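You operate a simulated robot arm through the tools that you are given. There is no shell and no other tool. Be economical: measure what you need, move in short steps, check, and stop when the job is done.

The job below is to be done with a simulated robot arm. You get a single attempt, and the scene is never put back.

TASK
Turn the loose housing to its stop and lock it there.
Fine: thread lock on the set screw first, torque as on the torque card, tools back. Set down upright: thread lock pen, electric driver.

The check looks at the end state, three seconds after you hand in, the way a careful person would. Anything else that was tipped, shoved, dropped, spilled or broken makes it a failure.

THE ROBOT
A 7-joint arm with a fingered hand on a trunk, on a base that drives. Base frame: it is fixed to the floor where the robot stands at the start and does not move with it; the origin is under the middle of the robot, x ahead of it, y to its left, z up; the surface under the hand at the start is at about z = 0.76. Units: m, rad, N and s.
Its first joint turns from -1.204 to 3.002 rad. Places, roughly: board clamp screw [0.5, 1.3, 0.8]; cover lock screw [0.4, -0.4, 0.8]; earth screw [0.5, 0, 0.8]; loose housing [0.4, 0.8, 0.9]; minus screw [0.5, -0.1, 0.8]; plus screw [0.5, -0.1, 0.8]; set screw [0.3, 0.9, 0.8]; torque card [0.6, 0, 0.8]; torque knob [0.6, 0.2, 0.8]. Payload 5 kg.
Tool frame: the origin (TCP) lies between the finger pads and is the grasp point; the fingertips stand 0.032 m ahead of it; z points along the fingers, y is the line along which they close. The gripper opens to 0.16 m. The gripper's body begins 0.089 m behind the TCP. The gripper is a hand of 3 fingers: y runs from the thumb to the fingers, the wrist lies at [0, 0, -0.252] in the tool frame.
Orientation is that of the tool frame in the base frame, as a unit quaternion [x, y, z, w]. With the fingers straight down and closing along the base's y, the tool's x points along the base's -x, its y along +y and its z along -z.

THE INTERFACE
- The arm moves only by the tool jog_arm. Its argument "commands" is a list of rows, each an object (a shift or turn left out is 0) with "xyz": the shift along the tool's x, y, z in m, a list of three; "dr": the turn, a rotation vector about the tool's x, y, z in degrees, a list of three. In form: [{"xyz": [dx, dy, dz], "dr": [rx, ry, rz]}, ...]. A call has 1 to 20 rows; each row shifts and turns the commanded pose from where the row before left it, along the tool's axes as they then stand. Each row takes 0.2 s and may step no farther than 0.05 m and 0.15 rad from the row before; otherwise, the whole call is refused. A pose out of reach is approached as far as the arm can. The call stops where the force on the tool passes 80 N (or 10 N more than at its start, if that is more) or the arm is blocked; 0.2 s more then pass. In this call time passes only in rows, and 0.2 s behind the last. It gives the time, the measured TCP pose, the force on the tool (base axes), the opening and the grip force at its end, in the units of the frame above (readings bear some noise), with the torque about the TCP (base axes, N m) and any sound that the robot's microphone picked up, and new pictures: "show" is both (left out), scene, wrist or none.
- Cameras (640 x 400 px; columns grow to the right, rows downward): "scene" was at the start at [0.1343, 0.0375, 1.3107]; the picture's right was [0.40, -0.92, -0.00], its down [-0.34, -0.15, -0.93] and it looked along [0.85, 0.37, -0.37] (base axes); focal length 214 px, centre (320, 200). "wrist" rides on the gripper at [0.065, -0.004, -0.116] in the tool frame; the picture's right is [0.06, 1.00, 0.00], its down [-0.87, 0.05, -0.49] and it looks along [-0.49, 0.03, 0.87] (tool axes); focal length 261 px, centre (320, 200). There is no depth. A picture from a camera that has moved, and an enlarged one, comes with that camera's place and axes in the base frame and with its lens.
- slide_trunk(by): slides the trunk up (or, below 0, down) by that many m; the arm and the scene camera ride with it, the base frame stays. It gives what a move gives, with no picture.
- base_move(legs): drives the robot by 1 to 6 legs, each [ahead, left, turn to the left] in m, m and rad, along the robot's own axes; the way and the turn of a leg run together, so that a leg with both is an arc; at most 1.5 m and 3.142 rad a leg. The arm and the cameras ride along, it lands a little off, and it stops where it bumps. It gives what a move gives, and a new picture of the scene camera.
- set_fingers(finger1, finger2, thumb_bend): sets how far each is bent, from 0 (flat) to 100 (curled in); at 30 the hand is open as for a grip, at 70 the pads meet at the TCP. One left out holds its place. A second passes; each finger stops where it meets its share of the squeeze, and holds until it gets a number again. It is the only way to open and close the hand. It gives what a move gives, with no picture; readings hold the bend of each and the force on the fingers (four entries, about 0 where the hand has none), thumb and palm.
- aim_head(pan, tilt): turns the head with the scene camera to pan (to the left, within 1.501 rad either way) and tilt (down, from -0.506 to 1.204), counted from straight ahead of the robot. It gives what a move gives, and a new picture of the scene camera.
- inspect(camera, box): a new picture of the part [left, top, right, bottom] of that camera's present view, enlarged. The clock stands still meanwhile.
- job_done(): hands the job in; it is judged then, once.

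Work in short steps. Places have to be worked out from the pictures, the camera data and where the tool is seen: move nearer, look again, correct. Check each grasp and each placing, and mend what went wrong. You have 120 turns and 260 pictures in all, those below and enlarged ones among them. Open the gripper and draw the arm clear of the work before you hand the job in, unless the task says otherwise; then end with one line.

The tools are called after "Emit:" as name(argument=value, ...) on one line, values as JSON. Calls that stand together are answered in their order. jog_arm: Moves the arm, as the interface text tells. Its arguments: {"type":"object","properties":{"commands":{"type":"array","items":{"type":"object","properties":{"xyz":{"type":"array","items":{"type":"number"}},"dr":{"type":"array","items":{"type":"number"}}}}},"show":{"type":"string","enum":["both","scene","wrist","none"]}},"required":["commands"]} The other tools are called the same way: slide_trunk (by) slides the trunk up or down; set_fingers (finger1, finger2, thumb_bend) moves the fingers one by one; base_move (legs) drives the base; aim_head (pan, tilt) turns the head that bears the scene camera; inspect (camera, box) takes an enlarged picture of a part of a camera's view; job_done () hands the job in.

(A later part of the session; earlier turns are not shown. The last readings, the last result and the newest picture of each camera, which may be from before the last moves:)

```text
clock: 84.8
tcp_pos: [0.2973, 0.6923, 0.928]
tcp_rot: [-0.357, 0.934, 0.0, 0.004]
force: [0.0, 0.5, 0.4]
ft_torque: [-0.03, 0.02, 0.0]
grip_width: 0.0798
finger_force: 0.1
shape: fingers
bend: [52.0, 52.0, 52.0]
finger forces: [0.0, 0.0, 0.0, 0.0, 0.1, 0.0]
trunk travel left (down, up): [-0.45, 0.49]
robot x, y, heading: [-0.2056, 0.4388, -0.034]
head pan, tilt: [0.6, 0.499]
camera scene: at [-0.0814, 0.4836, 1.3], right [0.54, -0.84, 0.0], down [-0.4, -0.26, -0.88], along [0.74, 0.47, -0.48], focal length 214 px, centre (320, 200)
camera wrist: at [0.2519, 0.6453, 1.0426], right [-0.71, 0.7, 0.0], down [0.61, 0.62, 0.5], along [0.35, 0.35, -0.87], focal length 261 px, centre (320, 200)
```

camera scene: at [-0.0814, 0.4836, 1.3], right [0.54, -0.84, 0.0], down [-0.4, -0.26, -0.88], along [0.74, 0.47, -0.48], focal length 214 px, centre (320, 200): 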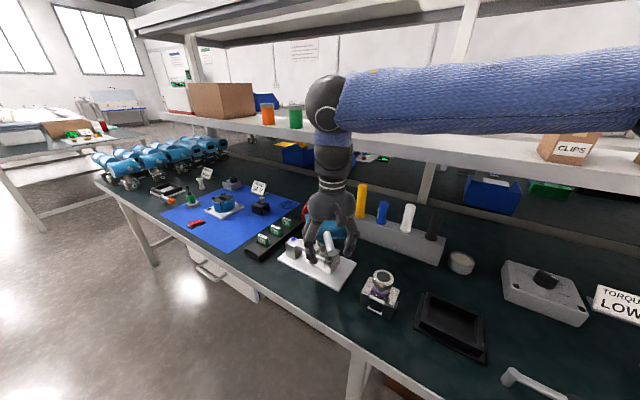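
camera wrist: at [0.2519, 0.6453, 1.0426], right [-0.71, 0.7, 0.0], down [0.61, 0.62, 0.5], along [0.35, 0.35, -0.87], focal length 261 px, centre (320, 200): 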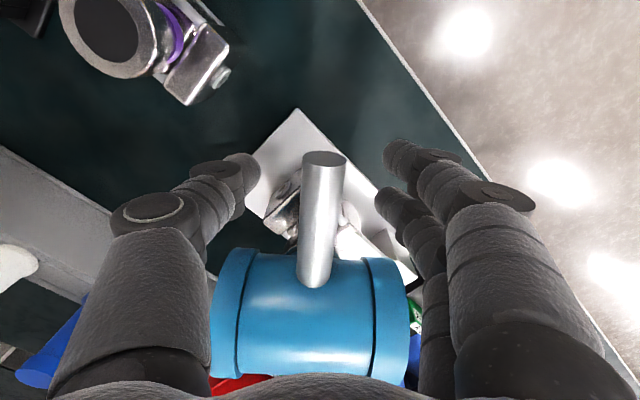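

The hand straddles the lever. I narrow the cage loosely and try a 10° swing one way, watching force.

Emit:
set_fingers(finger1=62, finger2=62, thumb_bend=62)

Emit:
jog_arm(commands=[{"xyz": [-0.0003, 0.0079, 0], "dr": [0, 0, 5]}, {"xyz": [-0.0003, 0.0079, 0], "dr": [0, 0, 5]}, {"xyz": [-0.0003, 0.0079, 0], "dr": [0, 0, 5]}, {}], show="wrist")

```text
clock: 85.8
tcp_pos: [0.2991, 0.6927, 0.9277]
tcp_rot: [-0.355, 0.935, 0.0, 0.005]
force: [-0.4, 0.0, -0.5]
ft_torque: [-0.01, 0.02, -0.01]
grip_width: 0.0405
finger_force: 0.1
shape: fingers
bend: [62.0, 62.0, 62.0]
finger forces: [0.0, 0.0, 0.0, 0.0, 0.0, 0.1]
trunk travel left (down, up): [-0.45, 0.49]
robot x, y, heading: [-0.2082, 0.4391, -0.033]
head pan, tilt: [0.6, 0.499]
```

```text
clock: 86.8
tcp_pos: [0.2835, 0.7116, 0.9272]
tcp_rot: [-0.231, 0.973, 0.001, 0.004]
force: [0.9, -1.3, -0.9]
ft_torque: [0.02, -0.01, 0.03]
grip_width: 0.0414
finger_force: 0.4
shape: fingers
bend: [62.0, 62.0, 62.0]
finger forces: [0.0, 0.1, 0.0, 0.0, 1.5, 0.0]
trunk travel left (down, up): [-0.45, 0.49]
robot x, y, heading: [-0.2088, 0.4352, -0.034]
head pan, tilt: [0.6, 0.499]
camera wrist: at [0.2277, 0.6772, 1.0425], right [-0.51, 0.86, 0.0], down [0.75, 0.44, 0.5], along [0.43, 0.25, -0.87], focal length 261 px, centre (320, 200)
```

wrist: 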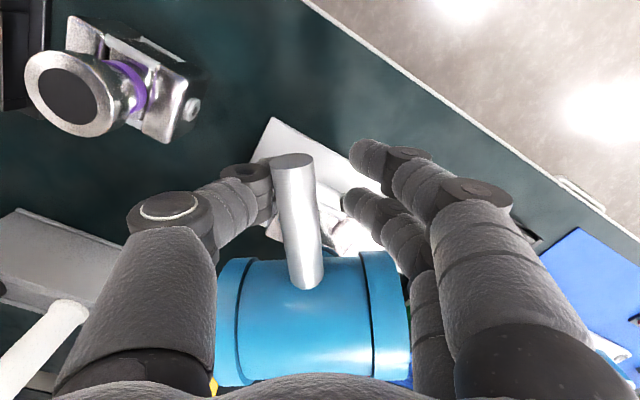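

The housing follows with ~1.5 N. I continue this way.

Emit:
jog_arm(commands=[{"xyz": [-0.0003, 0.0079, 0], "dr": [0, 0, 5]}, {"xyz": [-0.0003, 0.0079, 0], "dr": [0, 0, 5]}, {"xyz": [-0.0003, 0.0079, 0], "dr": [0, 0, 5]}, {"xyz": [-0.0003, 0.0079, 0], "dr": [0, 0, 5]}, {}], show="both")

```text
clock: 88.0
tcp_pos: [0.2768, 0.7404, 0.9268]
tcp_rot: [-0.059, 0.998, 0.002, 0.004]
force: [6.3, -8.3, 4.4]
ft_torque: [-0.15, -0.03, 0.21]
grip_width: 0.0472
finger_force: 4.3
shape: fingers
bend: [62.0, 62.0, 61.0]
finger forces: [0.1, 0.1, 0.0, 0.0, 9.4, 0.0]
trunk travel left (down, up): [-0.45, 0.49]
robot x, y, heading: [-0.2016, 0.4354, -0.028]
head pan, tilt: [0.6, 0.499]
camera scene: at [-0.0807, 0.4828, 1.3], right [0.54, -0.84, 0.0], down [-0.4, -0.26, -0.88], along [0.74, 0.47, -0.48], focal length 214 px, centre (320, 200)
camera wrist: at [0.2121, 0.7276, 1.0422], right [-0.18, 0.98, 0.0], down [0.85, 0.15, 0.5], along [0.49, 0.09, -0.87], focal length 261 px, centre (320, 200)
```

scene: 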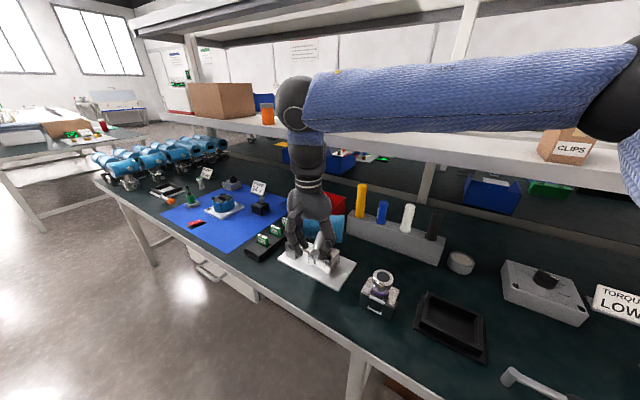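
wrist: 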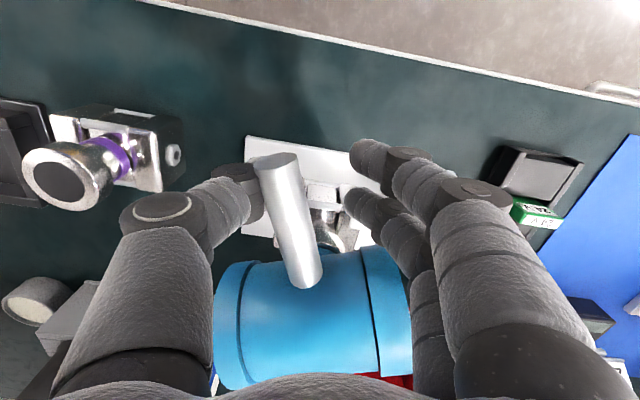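

Push force rises to ~10 N; it may be at the stop. Two smaller steps more to confirm.

Emit:
jog_arm(commands=[{"xyz": [0, 0.006, 0], "dr": [0, 0, 3]}, {"xyz": [0, 0.006, 0], "dr": [0, 0, 3]}, {}], show="wrist")

Emit:
inspect(camera="scene", box=[270, 200, 360, 290])

```text
clock: 88.8
tcp_pos: [0.2771, 0.7503, 0.9266]
tcp_rot: [-0.005, 1.0, 0.002, 0.005]
force: [34.6, -25.6, 19.4]
ft_torque: [-0.88, -0.11, 1.51]
grip_width: 0.058
finger_force: 18.6
shape: fingers
bend: [62.0, 62.0, 59.0]
finger forces: [0.1, 0.0, 0.1, 0.1, 36.8, 0.1]
trunk travel left (down, up): [-0.45, 0.49]
robot x, y, heading: [-0.2043, 0.4299, -0.029]
head pan, tilt: [0.6, 0.499]
camera wrist: at [0.2122, 0.7444, 1.0419], right [-0.07, 1.0, 0.0], down [0.86, 0.06, 0.5], along [0.5, 0.04, -0.87], focal length 261 px, centre (320, 200)
```

wrist: 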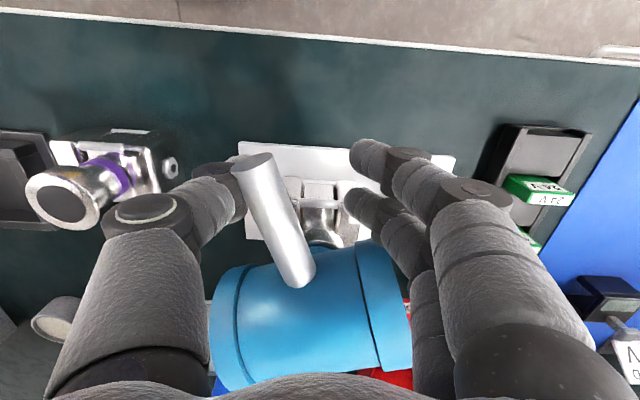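

```text
4.44 times, centred on (315, 245) of scene
camera zoom: at [-0.0791, 0.4811, 1.3], right [0.54, -0.84, 0.0], down [-0.4, -0.26, -0.88], along [0.74, 0.47, -0.48], focal length 953 px, centre (342, 0)
```

zoom: 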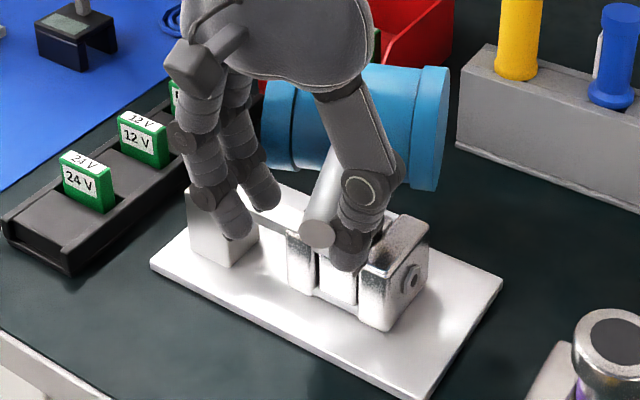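

The thumb meets hard resistance (≈43 N): the housing is at its stop. I back the thumb off and rise, checking that it stays.

Emit:
jog_arm(commands=[{"xyz": [0, -0.008, 0]}, {"xyz": [0, -0.008, 0]}, {}], show="wrist")

```text
clock: 89.7
tcp_pos: [0.2737, 0.7381, 0.9254]
tcp_rot: [-0.008, 1.0, 0.002, 0.004]
force: [5.8, -5.7, -6.5]
ft_torque: [0.16, -0.06, 0.18]
grip_width: 0.0467
finger_force: 3.7
shape: fingers
bend: [62.0, 62.0, 60.0]
finger forces: [0.0, 0.0, 0.0, 0.0, 7.5, 0.0]
trunk travel left (down, up): [-0.45, 0.49]
robot x, y, heading: [-0.2065, 0.4385, -0.028]
head pan, tilt: [0.6, 0.499]
camera wrist: at [0.2086, 0.7318, 1.0413], right [-0.08, 1.0, 0.0], down [0.86, 0.07, 0.5], along [0.5, 0.04, -0.87], focal length 261 px, centre (320, 200)
```

wrist: 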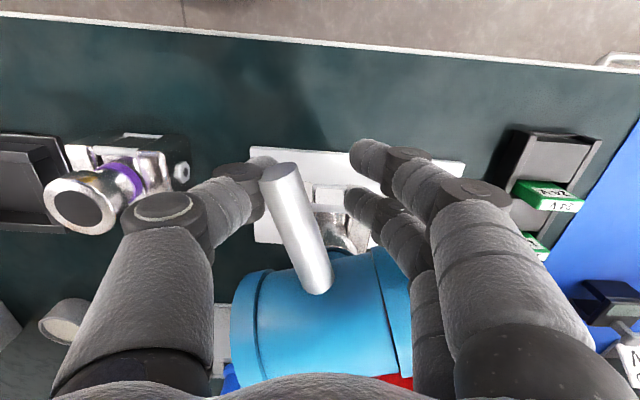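

Still lightly touching; I back off a bit more, open and rise.

Emit:
jog_arm(commands=[{"xyz": [0, -0.008, 0]}, {}], show="none")

Emit:
set_fingers(finger1=50, finger2=50, thumb_bend=50)

Emit:
jog_arm(commands=[{"xyz": [0, 0, -0.04]}, {"xyz": [0, 0, -0.04]}, {"xyz": [0, 0, -0.03]}, {}], show="wrist")

Emit:
inspect(camera="scene", box=[270, 200, 360, 290])

```text
clock: 90.2
tcp_pos: [0.2739, 0.729, 0.9266]
tcp_rot: [-0.007, 1.0, 0.002, 0.004]
force: [0.8, 0.2, -0.7]
ft_torque: [0.06, 0.0, 0.02]
grip_width: 0.0406
finger_force: 0.1
shape: fingers
bend: [62.0, 62.0, 62.0]
finger forces: [0.1, 0.1, 0.0, 0.1, 0.1, 0.0]
trunk travel left (down, up): [-0.45, 0.49]
robot x, y, heading: [-0.2138, 0.4345, -0.033]
head pan, tilt: [0.6, 0.499]
```

```text
clock: 91.2
tcp_pos: [0.2748, 0.7284, 0.9258]
tcp_rot: [-0.008, 1.0, 0.001, 0.005]
force: [0.6, 0.3, -0.9]
ft_torque: [0.0, -0.02, -0.02]
grip_width: 0.0867
finger_force: 0.1
shape: fingers
bend: [50.0, 50.0, 50.0]
finger forces: [0.1, 0.0, 0.0, 0.0, 0.0, 0.0]
trunk travel left (down, up): [-0.45, 0.49]
robot x, y, heading: [-0.2096, 0.4347, -0.03]
head pan, tilt: [0.6, 0.499]
```

```text
clock: 92.2
tcp_pos: [0.2731, 0.7282, 1.0386]
tcp_rot: [-0.007, 1.0, 0.002, 0.004]
force: [0.2, -0.1, -1.1]
ft_torque: [-0.02, 0.02, 0.02]
grip_width: 0.0865
finger_force: 0.0
shape: fingers
bend: [50.0, 50.0, 50.0]
finger forces: [0.0, 0.1, 0.0, 0.0, 0.0, 0.1]
trunk travel left (down, up): [-0.45, 0.49]
robot x, y, heading: [-0.2073, 0.435, -0.032]
head pan, tilt: [0.6, 0.499]
camera wrist: at [0.2092, 0.7228, 1.1532], right [-0.08, 1.0, 0.0], down [0.86, 0.06, 0.5], along [0.5, 0.04, -0.87], focal length 261 px, centre (320, 200)
```

wrist: 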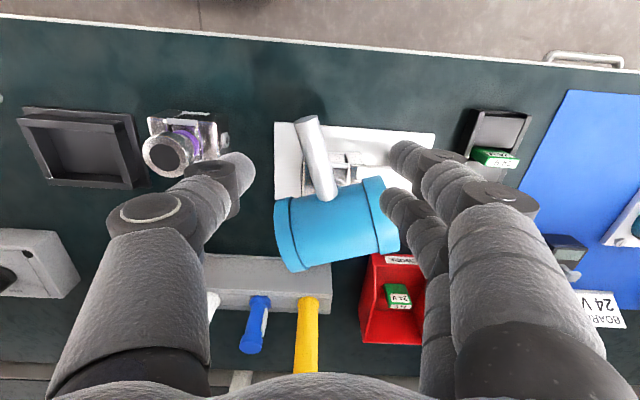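

```text
4.44 times, centred on (315, 245) of scene
camera zoom: at [-0.0808, 0.4836, 1.2999], right [0.54, -0.84, 0.0], down [-0.4, -0.26, -0.88], along [0.74, 0.47, -0.48], focal length 953 px, centre (342, 0)
```

zoom: 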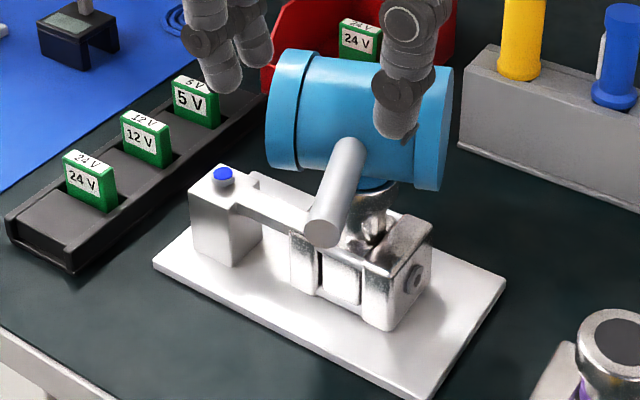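

The plate has not shifted and the housing stays (turned ≈23°). I look closely for the visible stop feature at the neck.

Emit:
inspect(camera="scene", box=[320, 225, 365, 270])

Emit:
inspect(camera="wrist", box=[260, 100, 450, 290])

```text
8.89 times, centred on (342, 248) of scene
camera zoom: at [-0.0808, 0.4836, 1.2999], right [0.54, -0.84, 0.0], down [-0.4, -0.26, -0.88], along [0.74, 0.47, -0.48], focal length 1906 px, centre (120, -222)
```

zoom: 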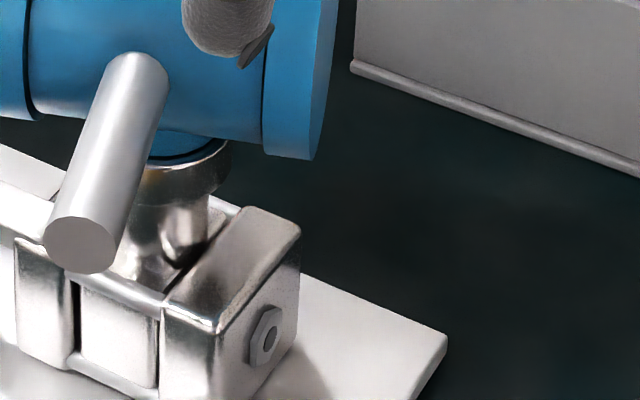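

```text
2.11 times, centred on (355, 195) of wrist
camera zoom: at [0.2092, 0.7228, 1.1532], right [-0.08, 1.0, 0.0], down [0.86, 0.06, 0.5], along [0.5, 0.04, -0.87], focal length 549 px, centre (246, 210)
```

zoom: 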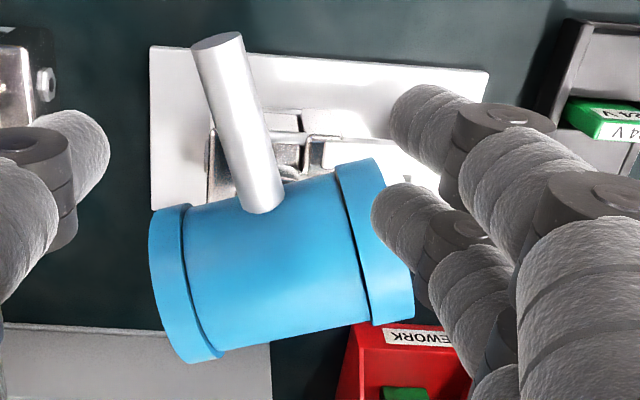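

No stop feature is visible. To be certain which end is the stop, I straddle the lever again and test gently the other way.

Emit:
jog_arm(commands=[{"xyz": [0, 0, 0.04]}, {"xyz": [0, 0, 0.04]}, {"xyz": [0, 0, 0.03]}, {}], show="none")

Emit:
set_fingers(finger1=62, finger2=62, thumb_bend=62)

Emit:
jog_arm(commands=[{"xyz": [-0.0003, -0.0079, 0], "dr": [0, 0, -5]}, {"xyz": [-0.0003, -0.0079, 0], "dr": [0, 0, -5]}, {"xyz": [-0.0003, -0.0079, 0], "dr": [0, 0, -5]}, {"xyz": [-0.0003, -0.0079, 0], "dr": [0, 0, -5]}, {}], show="wrist")

```text
clock: 93.2
tcp_pos: [0.2741, 0.729, 0.9272]
tcp_rot: [-0.007, 1.0, 0.001, 0.004]
force: [-0.2, 0.3, -0.1]
ft_torque: [0.04, -0.03, -0.04]
grip_width: 0.0869
finger_force: 0.0
shape: fingers
bend: [50.0, 50.0, 50.0]
finger forces: [0.0, 0.0, 0.0, 0.0, 0.1, 0.1]
trunk travel left (down, up): [-0.45, 0.49]
robot x, y, heading: [-0.2075, 0.4345, -0.031]
head pan, tilt: [0.6, 0.499]
```

```text
clock: 94.2
tcp_pos: [0.2753, 0.729, 0.9274]
tcp_rot: [-0.006, 1.0, 0.001, 0.004]
force: [-1.1, 0.2, 0.4]
ft_torque: [0.0, -0.03, 0.03]
grip_width: 0.0406
finger_force: 0.3
shape: fingers
bend: [62.0, 62.0, 62.0]
finger forces: [0.1, 0.1, 0.1, 0.0, 0.1, 0.1]
trunk travel left (down, up): [-0.45, 0.49]
robot x, y, heading: [-0.2067, 0.4362, -0.028]
head pan, tilt: [0.6, 0.499]
```

```text
clock: 95.5
tcp_pos: [0.2811, 0.698, 0.9254]
tcp_rot: [-0.182, 0.983, 0.0, 0.004]
force: [0.4, 1.7, -0.1]
ft_torque: [0.01, -0.01, -0.01]
grip_width: 0.0404
finger_force: 0.6
shape: fingers
bend: [62.0, 61.0, 62.0]
finger forces: [0.3, 0.9, 0.0, 0.0, 0.0, 0.0]
trunk travel left (down, up): [-0.45, 0.49]
robot x, y, heading: [-0.2082, 0.4375, -0.034]
head pan, tilt: [0.6, 0.499]
camera wrist: at [0.2209, 0.6709, 1.0421], right [-0.41, 0.91, 0.0], down [0.79, 0.36, 0.5], along [0.45, 0.21, -0.87], focal length 261 px, centre (320, 200)
```

wrist: 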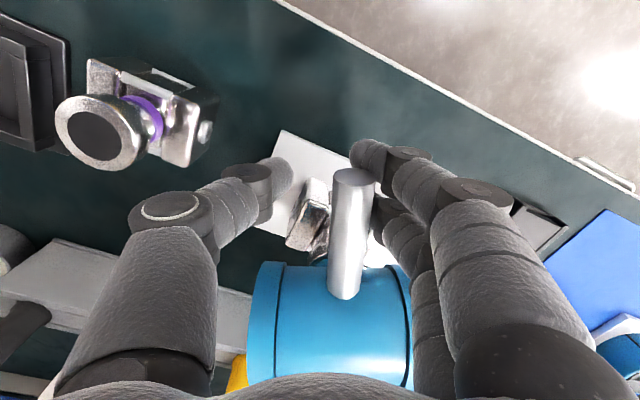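

Fingers now touch the lever and it moves with ~1.5 N. I continue this way past its starting angle.

Emit:
jog_arm(commands=[{"xyz": [-0.0003, -0.0079, 0], "dr": [0, 0, -5]}, {"xyz": [-0.0003, -0.0079, 0], "dr": [0, 0, -5]}, {"xyz": [-0.0003, -0.0079, 0], "dr": [0, 0, -5]}, {"xyz": [-0.0003, -0.0079, 0], "dr": [0, 0, -5]}, {}], show="wrist")

```text
clock: 96.7
tcp_pos: [0.2968, 0.671, 0.9269]
tcp_rot: [-0.349, 0.937, 0.0, 0.005]
force: [0.6, 2.3, -1.5]
ft_torque: [-0.02, -0.02, -0.02]
grip_width: 0.0407
finger_force: 0.8
shape: fingers
bend: [62.0, 61.0, 62.0]
finger forces: [0.1, 1.9, 0.1, 0.0, 0.1, 0.1]
trunk travel left (down, up): [-0.45, 0.49]
robot x, y, heading: [-0.2049, 0.4357, -0.029]
head pan, tilt: [0.6, 0.499]
camera wrist: at [0.2495, 0.6246, 1.0425], right [-0.7, 0.71, 0.0], down [0.62, 0.61, 0.5], along [0.36, 0.35, -0.87], focal length 261 px, centre (320, 200)
```

wrist: 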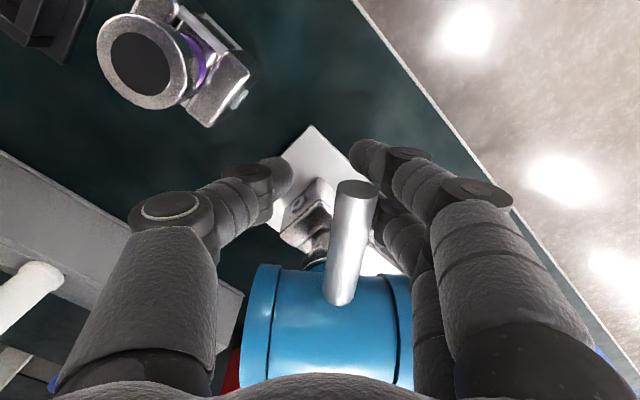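

About back at its starting angle and still free. Four more steps.

Emit:
jog_arm(commands=[{"xyz": [-0.0003, -0.0079, 0], "dr": [0, 0, -5]}, {"xyz": [-0.0003, -0.0079, 0], "dr": [0, 0, -5]}, {"xyz": [-0.0003, -0.0079, 0], "dr": [0, 0, -5]}, {"xyz": [-0.0003, -0.0079, 0], "dr": [0, 0, -5]}, {}], show="wrist")

```text
clock: 97.8
tcp_pos: [0.3212, 0.6494, 0.9277]
tcp_rot: [-0.507, 0.862, -0.001, 0.005]
force: [0.0, 1.5, -1.8]
ft_torque: [-0.08, -0.08, -0.03]
grip_width: 0.0404
finger_force: 1.0
shape: fingers
bend: [62.0, 61.0, 62.0]
finger forces: [0.1, 2.5, 0.1, 0.1, 0.0, 0.1]
trunk travel left (down, up): [-0.45, 0.49]
robot x, y, heading: [-0.207, 0.4344, -0.028]
head pan, tilt: [0.6, 0.499]
camera wrist: at [0.2925, 0.591, 1.043], right [-0.9, 0.43, -0.01], down [0.37, 0.78, 0.5], along [0.22, 0.45, -0.87], focal length 261 px, centre (320, 200)
```

wrist: 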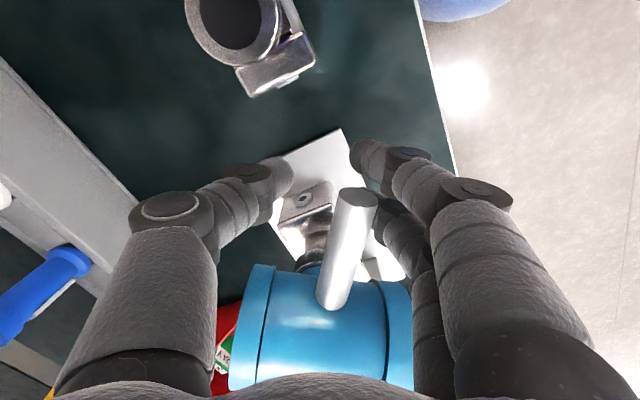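

Still free beyond its start. I shift inward a little to keep hold of the lever and go on to find whether a limit exists here.

Emit:
jog_arm(commands=[{"xyz": [-0.008, -0.004, 0]}, {"xyz": [-0.0023, -0.0079, 0], "dr": [0, 0, -6]}, {"xyz": [-0.0013, -0.0079, 0], "dr": [0, 0, -6]}, {"xyz": [-0.0013, -0.0079, 0], "dr": [0, 0, -6]}, {"xyz": [-0.0013, -0.0079, 0], "dr": [0, 0, -6]}, {}], show="wrist")

```text
clock: 99.2
tcp_pos: [0.3604, 0.6505, 0.9283]
tcp_rot: [-0.675, 0.738, -0.001, 0.005]
force: [-1.3, -0.4, -0.8]
ft_torque: [-0.05, -0.06, 0.02]
grip_width: 0.041
finger_force: 1.1
shape: fingers
bend: [61.0, 61.0, 62.0]
finger forces: [1.1, 1.4, 0.0, 0.0, 0.0, 0.0]
trunk travel left (down, up): [-0.45, 0.49]
robot x, y, heading: [-0.2074, 0.4337, -0.033]
head pan, tilt: [0.6, 0.499]
camera wrist: at [0.3579, 0.5848, 1.0433], right [-1.0, 0.03, -0.01], down [0.02, 0.87, 0.49], along [0.02, 0.49, -0.87], focal length 261 px, centre (320, 200)
```

wrist: 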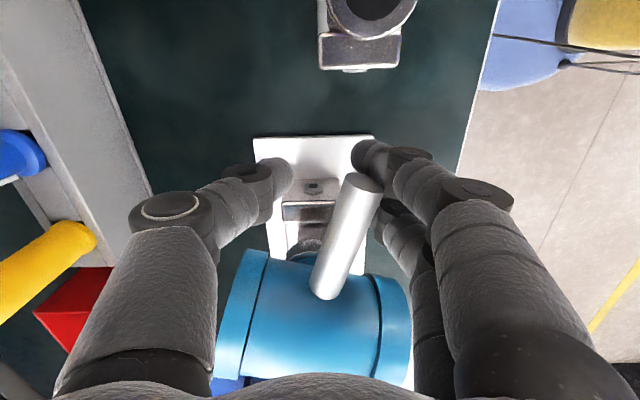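

Still free after ~60°. I go on a little further.

Emit:
jog_arm(commands=[{"xyz": [-0.0013, -0.0085, 0], "dr": [0, 0, -6]}, {"xyz": [-0.0013, -0.0085, 0], "dr": [0, 0, -6]}, {"xyz": [-0.0013, -0.0085, 0], "dr": [0, 0, -6]}, {"xyz": [-0.0013, -0.0085, 0], "dr": [0, 0, -6]}, {"xyz": [-0.0013, -0.0085, 0], "dr": [0, 0, -6]}, {}], show="both")

```text
clock: 100.7
tcp_pos: [0.3997, 0.6623, 0.9282]
tcp_rot: [0.843, -0.538, 0.002, -0.004]
force: [-16.2, -2.2, -2.3]
ft_torque: [-0.03, 0.1, -0.11]
grip_width: 0.0505
finger_force: 7.8
shape: fingers
bend: [58.0, 58.0, 62.0]
finger forces: [6.2, 9.4, 0.0, 0.0, 0.0, 0.0]
trunk travel left (down, up): [-0.45, 0.49]
robot x, y, heading: [-0.21, 0.4363, -0.034]
head pan, tilt: [0.6, 0.499]
camera scene: at [-0.0822, 0.4835, 1.3], right [0.54, -0.84, 0.0], down [-0.4, -0.26, -0.88], along [0.74, 0.47, -0.48], focal length 214 px, centre (320, 200)
camera wrist: at [0.4304, 0.6045, 1.0436], right [-0.88, -0.48, -0.01], down [-0.42, 0.76, 0.49], along [-0.23, 0.44, -0.87], focal length 261 px, centre (320, 200)
```

scene: 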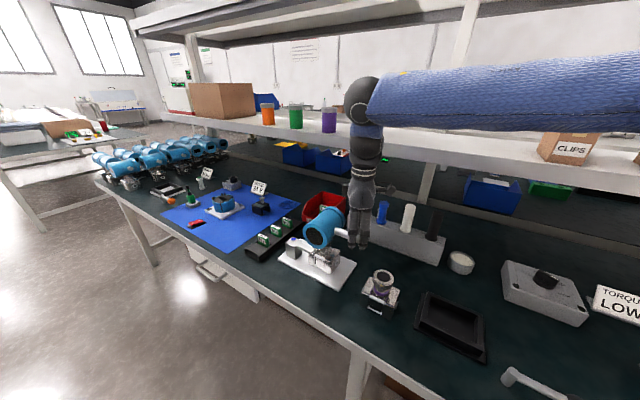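
wrist: 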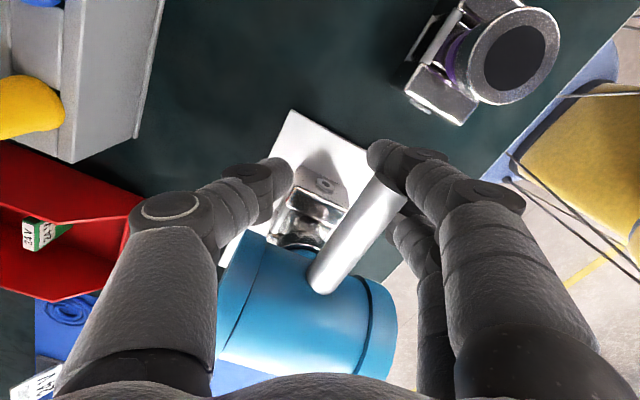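

Resistance now here too (≈16 N), so there are two ends: ≈199° and ≈270°. I look at the finished units along the bench for the right orientation.

Emit:
inspect(camera="scene", box=[85, 125, 245, 225])

Emit:
inspect(camera="scene", box=[270, 195, 370, 290])

Emit:
jog_arm(commands=[{"xyz": [-0.001, -0.004, 0], "dr": [0, 0, -3]}, {"xyz": [-0.001, -0.004, 0], "dr": [0, 0, -3]}, {}], show="wrist")

```text
4.00 times, centred on (165, 175) of scene
camera zoom: at [-0.0822, 0.4835, 1.3], right [0.54, -0.84, 0.0], down [-0.4, -0.26, -0.88], along [0.74, 0.47, -0.48], focal length 858 px, centre (940, 300)
```

zoom: 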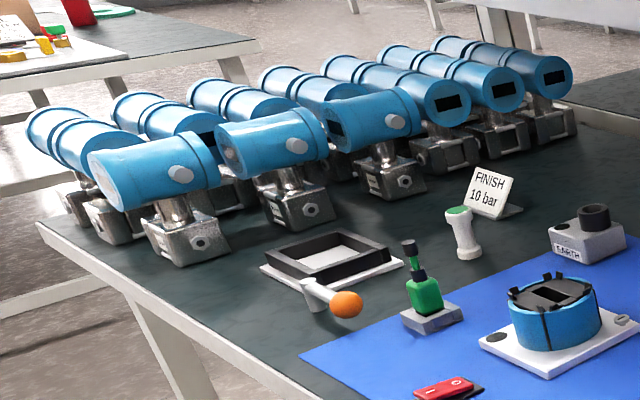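

```text
4.21 times, centred on (320, 242) of scene
camera zoom: at [-0.0822, 0.4835, 1.3], right [0.54, -0.84, 0.0], down [-0.4, -0.26, -0.88], along [0.74, 0.47, -0.48], focal length 903 px, centre (320, 21)
```

zoom: 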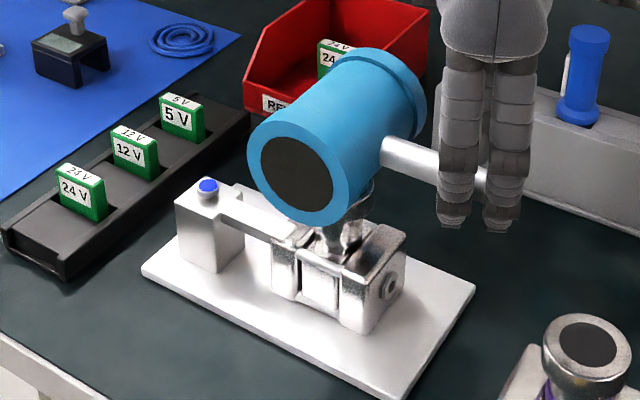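

```text
clock: 101.5
tcp_pos: [0.4048, 0.6685, 0.927]
tcp_rot: [0.87, -0.493, 0.002, -0.004]
force: [-30.6, 3.3, -4.3]
ft_torque: [0.04, 0.14, -0.81]
grip_width: 0.0553
finger_force: 15.9
shape: fingers
bend: [56.0, 56.0, 62.0]
finger forces: [9.0, 22.3, 0.0, 0.0, 0.0, 0.0]
trunk travel left (down, up): [-0.45, 0.49]
robot x, y, heading: [-0.2082, 0.4323, -0.031]
head pan, tilt: [0.6, 0.499]
camera wrist: at [0.4413, 0.6139, 1.044], right [-0.82, -0.57, -0.01], down [-0.5, 0.72, 0.49], along [-0.27, 0.41, -0.87], focal length 261 px, centre (320, 200)
```

wrist: 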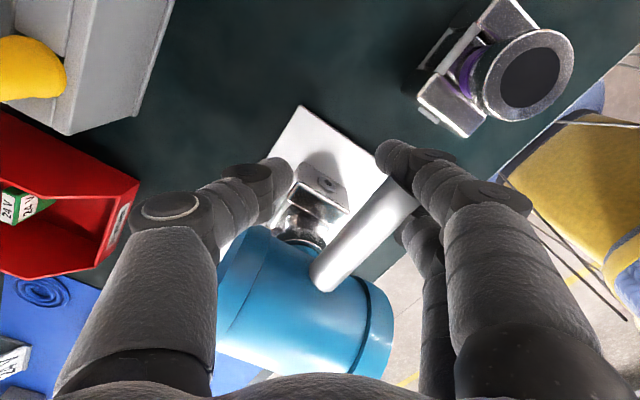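

The finished units have the lever pointing the same way as the hex nut, which is exactly this end (lever ≈270°, nut facing −y). So this is the stop; I back off, open and rise.

Emit:
jog_arm(commands=[{"xyz": [0, 0.009, 0]}, {"xyz": [0, 0.009, 0]}, {}], show="none")

Emit:
set_fingers(finger1=48, finger2=48, thumb_bend=48)

Emit:
jog_arm(commands=[{"xyz": [0, 0, -0.04]}, {"xyz": [0, 0, -0.04]}, {"xyz": [0, 0, -0.03]}, {}], show="wrist")

Emit:
inspect(camera="scene", box=[270, 195, 370, 290])

```text
clock: 102.2
tcp_pos: [0.3931, 0.6582, 0.9271]
tcp_rot: [0.869, -0.494, 0.003, -0.005]
force: [-2.9, 3.2, -4.4]
ft_torque: [0.04, -0.1, -0.13]
grip_width: 0.0405
finger_force: 2.7
shape: fingers
bend: [62.0, 60.0, 62.0]
finger forces: [0.0, 5.2, 0.0, 0.0, 0.0, 0.1]
trunk travel left (down, up): [-0.45, 0.49]
robot x, y, heading: [-0.204, 0.4355, -0.029]
head pan, tilt: [0.6, 0.499]
```

```text
clock: 103.2
tcp_pos: [0.3925, 0.6577, 0.9272]
tcp_rot: [0.87, -0.494, 0.002, -0.004]
force: [0.1, -0.3, 0.7]
ft_torque: [0.01, 0.0, -0.03]
grip_width: 0.0949
finger_force: 0.0
shape: fingers
bend: [48.0, 48.0, 48.0]
finger forces: [0.0, 0.0, 0.0, 0.0, 0.1, 0.0]
trunk travel left (down, up): [-0.45, 0.49]
robot x, y, heading: [-0.2043, 0.4366, -0.041]
head pan, tilt: [0.6, 0.499]
```

```text
clock: 104.2
tcp_pos: [0.3915, 0.6579, 1.0379]
tcp_rot: [0.87, -0.494, 0.002, -0.002]
force: [0.2, -0.3, 0.3]
ft_torque: [-0.06, -0.01, 0.0]
grip_width: 0.0952
finger_force: 0.1
shape: fingers
bend: [48.0, 48.0, 48.0]
finger forces: [0.1, 0.0, 0.1, 0.0, 0.0, 0.0]
trunk travel left (down, up): [-0.45, 0.49]
robot x, y, heading: [-0.2077, 0.4355, -0.03]
head pan, tilt: [0.6, 0.499]
camera wrist: at [0.4286, 0.6033, 1.1546], right [-0.83, -0.56, -0.01], down [-0.5, 0.72, 0.49], along [-0.27, 0.41, -0.87], focal length 261 px, centre (320, 200)
```

wrist: 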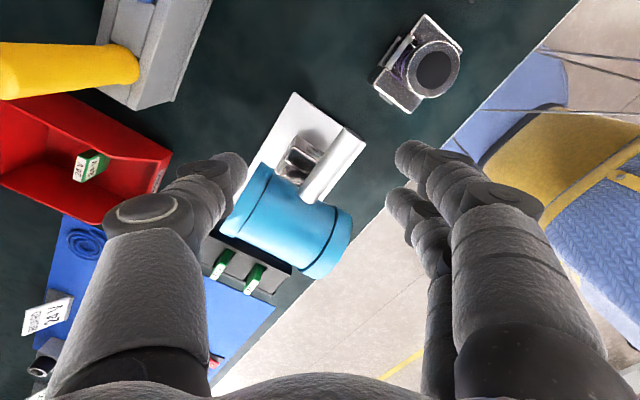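

```text
4.21 times, centred on (320, 242) of scene
camera zoom: at [-0.0808, 0.4836, 1.2999], right [0.54, -0.84, 0.0], down [-0.4, -0.26, -0.88], along [0.74, 0.47, -0.48], focal length 903 px, centre (320, 21)
```

zoom: 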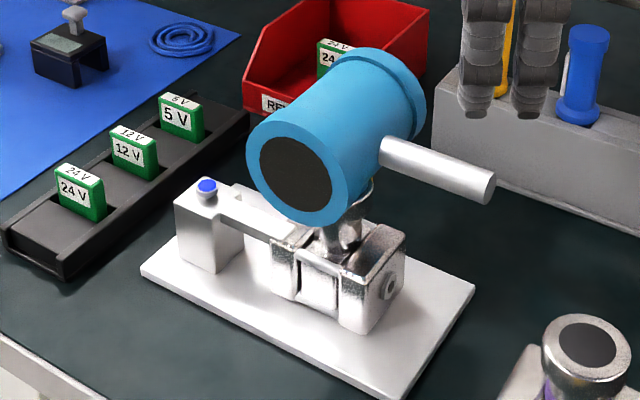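

The housing stays, lever parallel to the plate. Next the torque knob: I aim the head at it and zoom.

Emit:
aim_head(pan=-0.25, tilt=0.5)

Emit:
inspect(camera="scene", box=[280, 190, 400, 280])

```text
clock: 105.4
tcp_pos: [0.3918, 0.6582, 1.0389]
tcp_rot: [0.869, -0.494, 0.002, -0.003]
force: [-0.1, 0.2, 0.3]
ft_torque: [0.0, -0.02, 0.05]
grip_width: 0.0949
finger_force: 0.1
shape: fingers
bend: [48.0, 48.0, 48.0]
finger forces: [0.0, 0.0, 0.0, 0.0, 0.0, 0.1]
trunk travel left (down, up): [-0.45, 0.49]
robot x, y, heading: [-0.2098, 0.432, -0.028]
head pan, tilt: [-0.25, 0.499]
camera scene: at [-0.0703, 0.4094, 1.2999], right [-0.28, -0.96, 0.0], down [-0.46, 0.13, -0.88], along [0.84, -0.24, -0.48], focal length 214 px, centre (320, 200)
```

scene: 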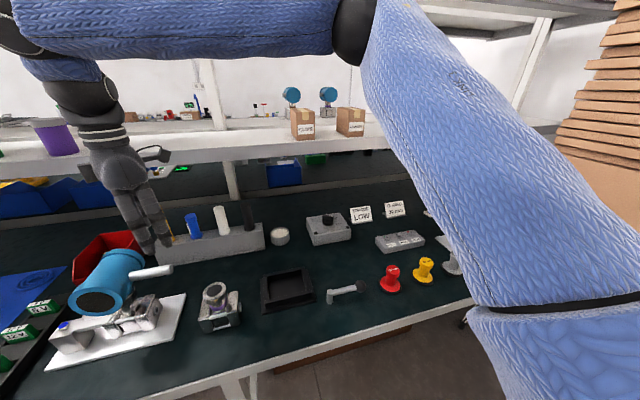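

```text
4.44 times, centred on (340, 235) of scene
camera zoom: at [-0.0703, 0.4094, 1.2999], right [-0.28, -0.96, 0.0], down [-0.46, 0.13, -0.88], along [0.84, -0.24, -0.48], focal length 953 px, centre (231, 44)
```

zoom: 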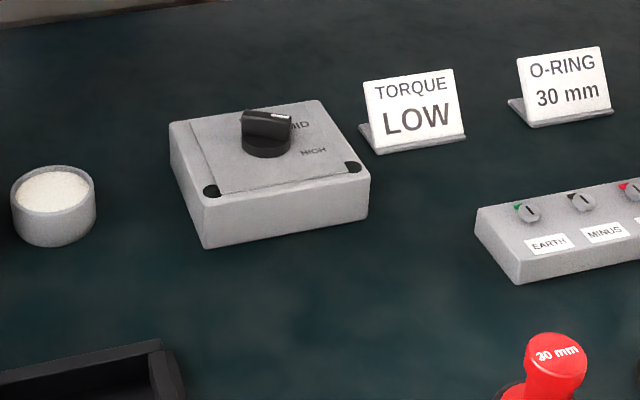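

Knob at about (0.585, 0.19). I move the hand in front of it and turn it to the standard heading for a top view.

Emit:
jog_arm(commands=[{"xyz": [0.0455, 0.0194, 0]}, {"xyz": [0.0455, 0.0194, 0]}, {"xyz": [0.0455, 0.0194, 0]}, {"xyz": [0.0455, 0.0194, 0]}, {"xyz": [0.0455, 0.0194, 0]}, {"xyz": [0.0455, 0.0194, 0]}, {"xyz": [0.0455, 0.0194, 0]}, {"xyz": [0.0455, 0.0194, 0]}, {"xyz": [0.0455, 0.0194, 0]}], show="none")

Emit:
jog_arm(commands=[{"dr": [0, 0, 8.07]}, {"dr": [0, 0, 8.07]}, {"dr": [0, 0, 8.07]}, {"dr": [0, 0, 8.07]}, {"dr": [0, 0, 8.07]}, {"dr": [0, 0, 8.07]}, {"dr": [0, 0, 8.07]}, {"dr": [0, 0, 8.07]}, {"dr": [0, 0, 8.07]}, {"dr": [0, 0, 8.07]}, {"dr": [0, 0, 8.07]}, {"dr": [0, 0, 8.07]}, {"dr": [0, 0, 8.07]}, {"dr": [0, 0, 8.07]}, {"dr": [0, 0, 8.07]}, {}], show="wrist")

```text
clock: 107.4
tcp_pos: [0.4502, 0.2161, 1.036]
tcp_rot: [0.869, -0.494, 0.002, -0.004]
force: [-0.1, 0.1, -0.2]
ft_torque: [0.01, 0.05, 0.0]
grip_width: 0.095
finger_force: 0.0
shape: fingers
bend: [48.0, 48.0, 48.0]
finger forces: [0.0, 0.0, 0.0, 0.1, 0.0, 0.0]
trunk travel left (down, up): [-0.45, 0.49]
robot x, y, heading: [-0.207, 0.4343, -0.032]
head pan, tilt: [-0.25, 0.499]
```

```text
clock: 110.8
tcp_pos: [0.4501, 0.2159, 1.0361]
tcp_rot: [0.002, 1.0, 0.002, 0.005]
force: [0.0, -0.4, -0.2]
ft_torque: [0.03, 0.02, 0.0]
grip_width: 0.0949
finger_force: 0.0
shape: fingers
bend: [48.0, 48.0, 48.0]
finger forces: [0.0, 0.1, 0.0, 0.1, 0.0, 0.1]
trunk travel left (down, up): [-0.45, 0.49]
robot x, y, heading: [-0.2045, 0.4354, -0.027]
head pan, tilt: [-0.25, 0.499]
camera wrist: at [0.3843, 0.2111, 1.1517], right [-0.06, 1.0, 0.0], down [0.87, 0.05, 0.5], along [0.5, 0.03, -0.87], focal length 261 px, centre (320, 200)
```

wrist: 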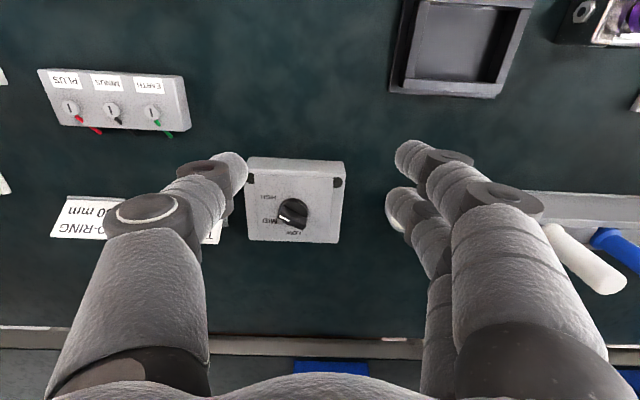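

Emit:
inspect(camera="wrist", box=[240, 150, 350, 250])

```text
4.00 times, centred on (295, 200) of wrist
camera zoom: at [0.3843, 0.2111, 1.1517], right [-0.06, 1.0, 0.0], down [0.87, 0.05, 0.5], along [0.5, 0.03, -0.87], focal length 1043 px, centre (420, 200)
```

zoom: 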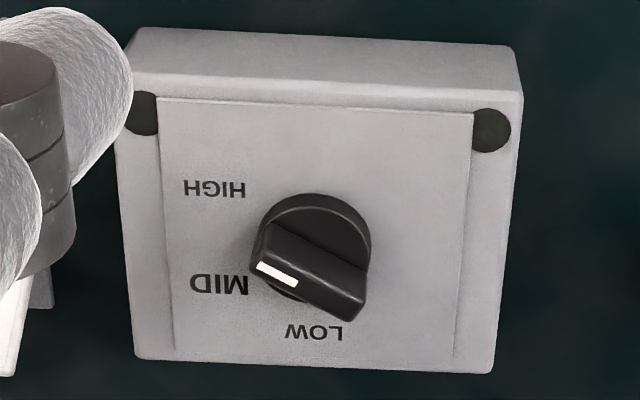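

Seen from above the pointer is along HIGH (≈237°); LOW lies at ≈0° (+x), so 123° counter-clockwise is needed. I turn the hand across the ridge and move above the knob at (0.591, 0.185).

Emit:
jog_arm(commands=[{"dr": [0, 0, -7.12]}, {"dr": [0, 0, -7.12]}, {"dr": [0, 0, -7.12]}, {"dr": [0, 0, -7.12]}, {"dr": [0, 0, -7.12]}, {"dr": [0, 0, -7.12]}, {"dr": [0, 0, -7.12]}, {"dr": [0, 0, -7.12]}, {"xyz": [-0.0127, -0.0338, 0.009]}, {"xyz": [-0.0127, -0.0338, 0.009]}, {"xyz": [-0.0127, -0.0338, 0.009]}, {"xyz": [-0.0127, -0.0338, 0.009]}, {}], show="wrist")

Emit:
inspect(camera="wrist", box=[240, 60, 400, 220])

```text
clock: 113.6
tcp_pos: [0.5907, 0.1846, 1.0008]
tcp_rot: [-0.475, 0.88, 0.0, 0.005]
force: [0.3, 0.0, 0.7]
ft_torque: [0.0, -0.04, 0.03]
grip_width: 0.0951
finger_force: 0.1
shape: fingers
bend: [48.0, 48.0, 48.0]
finger forces: [0.1, 0.0, 0.0, 0.0, 0.0, 0.0]
trunk travel left (down, up): [-0.45, 0.49]
robot x, y, heading: [-0.2096, 0.4366, -0.033]
head pan, tilt: [-0.25, 0.499]
camera wrist: at [0.5578, 0.1269, 1.1158], right [-0.87, 0.5, -0.01], down [0.43, 0.75, 0.5], along [0.25, 0.43, -0.87], focal length 261 px, centre (320, 200)
```

wrist: 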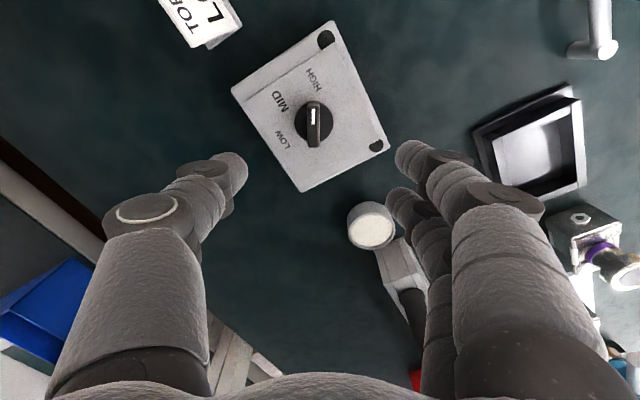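

```text
2.50 times, centred on (320, 140) of wrist
camera zoom: at [0.5578, 0.1269, 1.1158], right [-0.87, 0.5, -0.01], down [0.43, 0.75, 0.5], along [0.25, 0.43, -0.87], focal length 652 px, centre (320, 350)
```

zoom: 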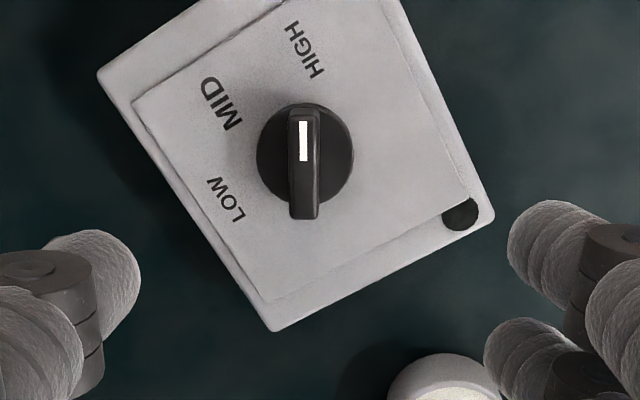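

Pointer is on HIGH, confirmed; knob centre (0.598, 0.184). I shift 7 mm and descend over the ridge.

Emit:
jog_arm(commands=[{"xyz": [-0.003, -0.0064, 0.03]}, {"xyz": [0, 0, 0.04]}, {"xyz": [0, 0, 0.04]}, {"xyz": [0, 0, 0.025]}, {}], show="both")

Emit:
inspect(camera="scene", box=[280, 190, 380, 270])

```text
clock: 114.8
tcp_pos: [0.5999, 0.1846, 0.8667]
tcp_rot: [-0.475, 0.88, -0.001, 0.005]
force: [0.1, 1.0, -0.4]
ft_torque: [-0.03, -0.02, -0.02]
grip_width: 0.0949
finger_force: 0.0
shape: fingers
bend: [48.0, 48.0, 48.0]
finger forces: [0.1, 0.0, 0.0, 0.0, 0.0, 0.0]
trunk travel left (down, up): [-0.45, 0.49]
robot x, y, heading: [-0.202, 0.4364, -0.034]
head pan, tilt: [-0.25, 0.499]
camera scene: at [-0.0705, 0.4092, 1.3], right [-0.28, -0.96, 0.0], down [-0.46, 0.13, -0.88], along [0.84, -0.24, -0.48], focal length 214 px, centre (320, 200)
camera wrist: at [0.5666, 0.1272, 0.9825], right [-0.87, 0.5, -0.01], down [0.43, 0.75, 0.5], along [0.25, 0.43, -0.87], focal length 261 px, centre (320, 200)
```

scene: 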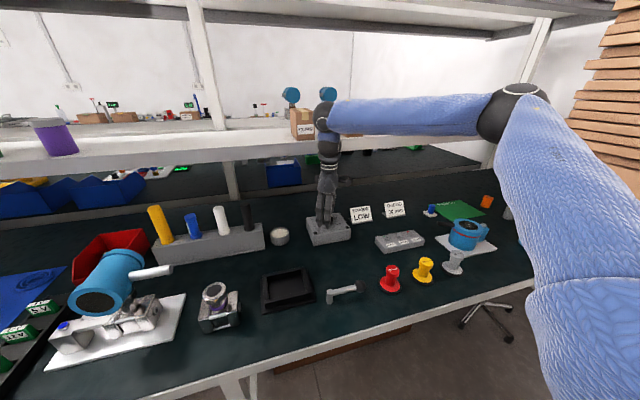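
wrist: 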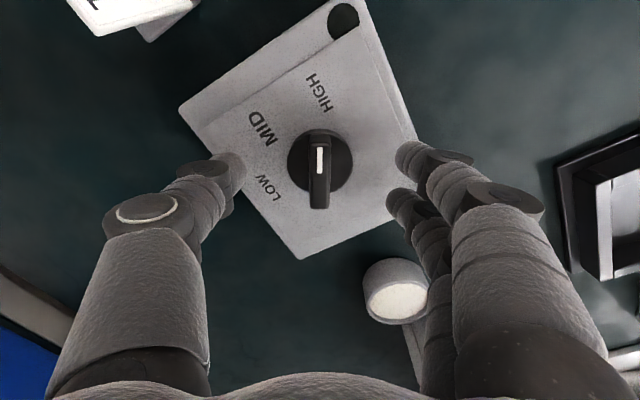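

```text
5.00 times, centred on (330, 230) of scene
camera zoom: at [-0.0705, 0.4092, 1.3], right [-0.28, -0.96, 0.0], down [-0.46, 0.13, -0.88], along [0.84, -0.24, -0.48], focal length 1072 px, centre (270, 50)
```

zoom: 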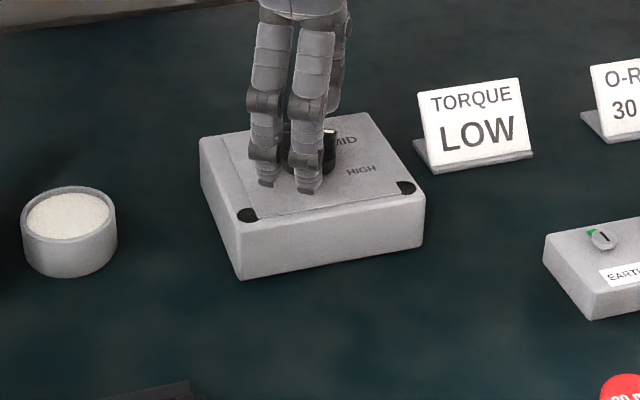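

Centred. I lower 17 mm more and close on the ridge.

Emit:
jog_arm(commands=[{"xyz": [0, 0, 0.01]}, {"xyz": [0, 0, 0.007]}, {}], show="none")

Emit:
set_fingers(finger1=70, finger2=70, thumb_bend=70)

Emit:
inspect(camera="wrist", box=[220, 80, 420, 260])

```text
clock: 115.6
tcp_pos: [0.6001, 0.1845, 0.8511]
tcp_rot: [-0.475, 0.88, 0.0, 0.005]
force: [0.9, -0.9, 6.2]
ft_torque: [0.08, 0.36, 0.02]
grip_width: 0.0953
finger_force: 3.4
shape: fingers
bend: [48.0, 48.0, 48.0]
finger forces: [6.1, 0.5, 0.1, 0.0, 0.1, 0.0]
trunk travel left (down, up): [-0.45, 0.49]
robot x, y, heading: [-0.2074, 0.4326, -0.034]
head pan, tilt: [-0.25, 0.499]
```

```text
clock: 116.6
tcp_pos: [0.5999, 0.1843, 0.8492]
tcp_rot: [-0.475, 0.88, -0.001, 0.004]
force: [-0.1, -0.7, -2.6]
ft_torque: [-0.02, 0.02, -0.02]
grip_width: 0.0439
finger_force: 16.0
shape: fingers
bend: [62.0, 63.0, 64.0]
finger forces: [9.4, 7.1, 0.0, 0.1, 15.9, 0.0]
trunk travel left (down, up): [-0.45, 0.49]
robot x, y, heading: [-0.2077, 0.4335, -0.031]
head pan, tilt: [-0.25, 0.499]
```

```text
2.22 times, centred on (320, 170) of wrist
camera zoom: at [0.5676, 0.1273, 0.9649], right [-0.87, 0.5, -0.01], down [0.43, 0.75, 0.5], along [0.25, 0.43, -0.87], focal length 579 px, centre (320, 267)
```

zoom: 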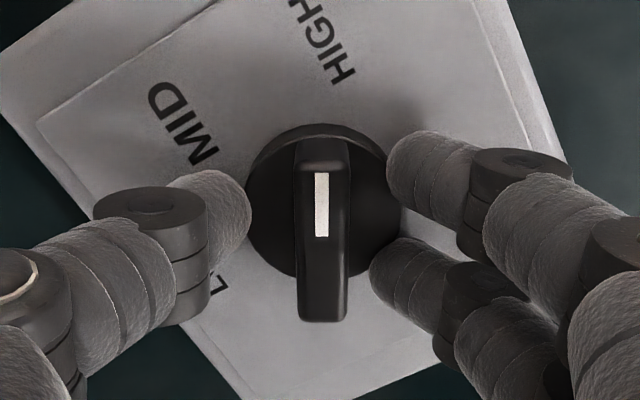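

It holds the knob's round skirt (44 mm) with 16 N. I try turning 24° with this grip and see if it follows.

Emit:
jog_arm(commands=[{"dr": [0, 0, -6]}, {"dr": [0, 0, -6]}, {"dr": [0, 0, -6]}, {"dr": [0, 0, -6]}, {}], show="none")

Emit:
inspect(camera="wrist", box=[220, 80, 420, 260])

```text
clock: 117.8
tcp_pos: [0.6001, 0.1839, 0.8485]
tcp_rot: [-0.649, 0.761, -0.001, 0.005]
force: [-0.2, 2.9, -0.6]
ft_torque: [0.12, 0.0, -0.01]
grip_width: 0.0436
finger_force: 16.8
shape: fingers
bend: [62.0, 63.0, 64.0]
finger forces: [9.0, 8.6, 0.1, 0.0, 15.8, 0.0]
trunk travel left (down, up): [-0.45, 0.49]
robot x, y, heading: [-0.2097, 0.4326, -0.027]
head pan, tilt: [-0.25, 0.499]
```

```text
2.22 times, centred on (320, 170) of wrist
camera zoom: at [0.5931, 0.1191, 0.9649], right [-1.0, 0.1, -0.01], down [0.08, 0.86, 0.5], along [0.06, 0.49, -0.87], focal length 579 px, centre (320, 267)
```

zoom: 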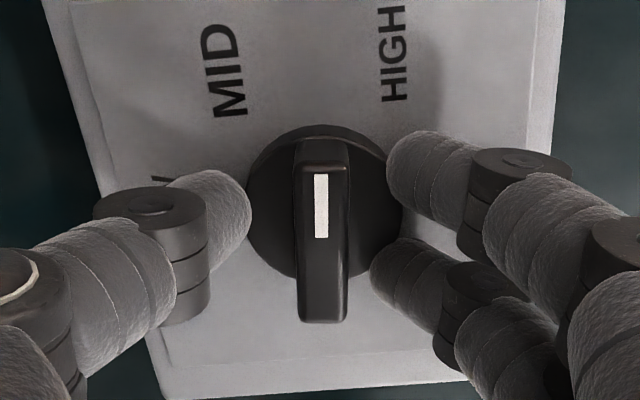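

The knob follows. I continue with another 60° and check.

Emit:
jog_arm(commands=[{"dr": [0, 0, -6]}, {"dr": [0, 0, -6]}, {"dr": [0, 0, -6]}, {"dr": [0, 0, -6]}, {"dr": [0, 0, -6]}, {"dr": [0, 0, -6]}, {"dr": [0, 0, -6]}, {"dr": [0, 0, -6]}, {"dr": [0, 0, -6]}, {"dr": [0, 0, -6]}, {}], show="none")

Emit:
inspect(camera="wrist", box=[220, 80, 420, 260])

```text
clock: 120.2
tcp_pos: [0.5994, 0.1848, 0.8501]
tcp_rot: [0.942, -0.335, 0.004, -0.004]
force: [-6.7, 4.5, -1.1]
ft_torque: [0.1, 0.15, 0.0]
grip_width: 0.0436
finger_force: 16.5
shape: fingers
bend: [62.0, 63.0, 65.0]
finger forces: [8.4, 9.6, 0.0, 0.1, 15.7, 0.1]
trunk travel left (down, up): [-0.45, 0.49]
robot x, y, heading: [-0.2065, 0.4362, -0.031]
head pan, tilt: [-0.25, 0.499]
```

```text
2.22 times, centred on (320, 170) of wrist
camera zoom: at [0.6518, 0.1461, 0.9656], right [-0.58, -0.81, -0.01], down [-0.71, 0.51, 0.49], along [-0.39, 0.29, -0.87], focal length 579 px, centre (320, 267)
```

zoom: 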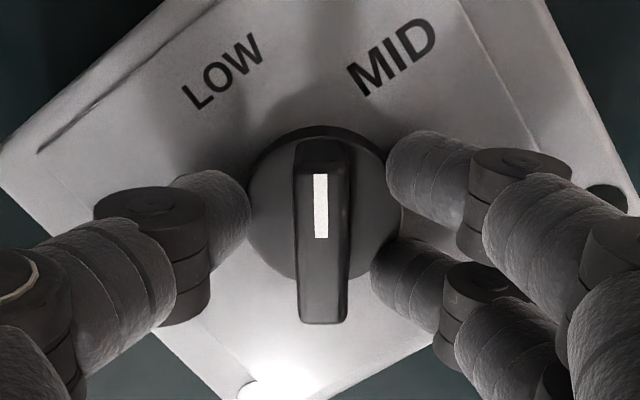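

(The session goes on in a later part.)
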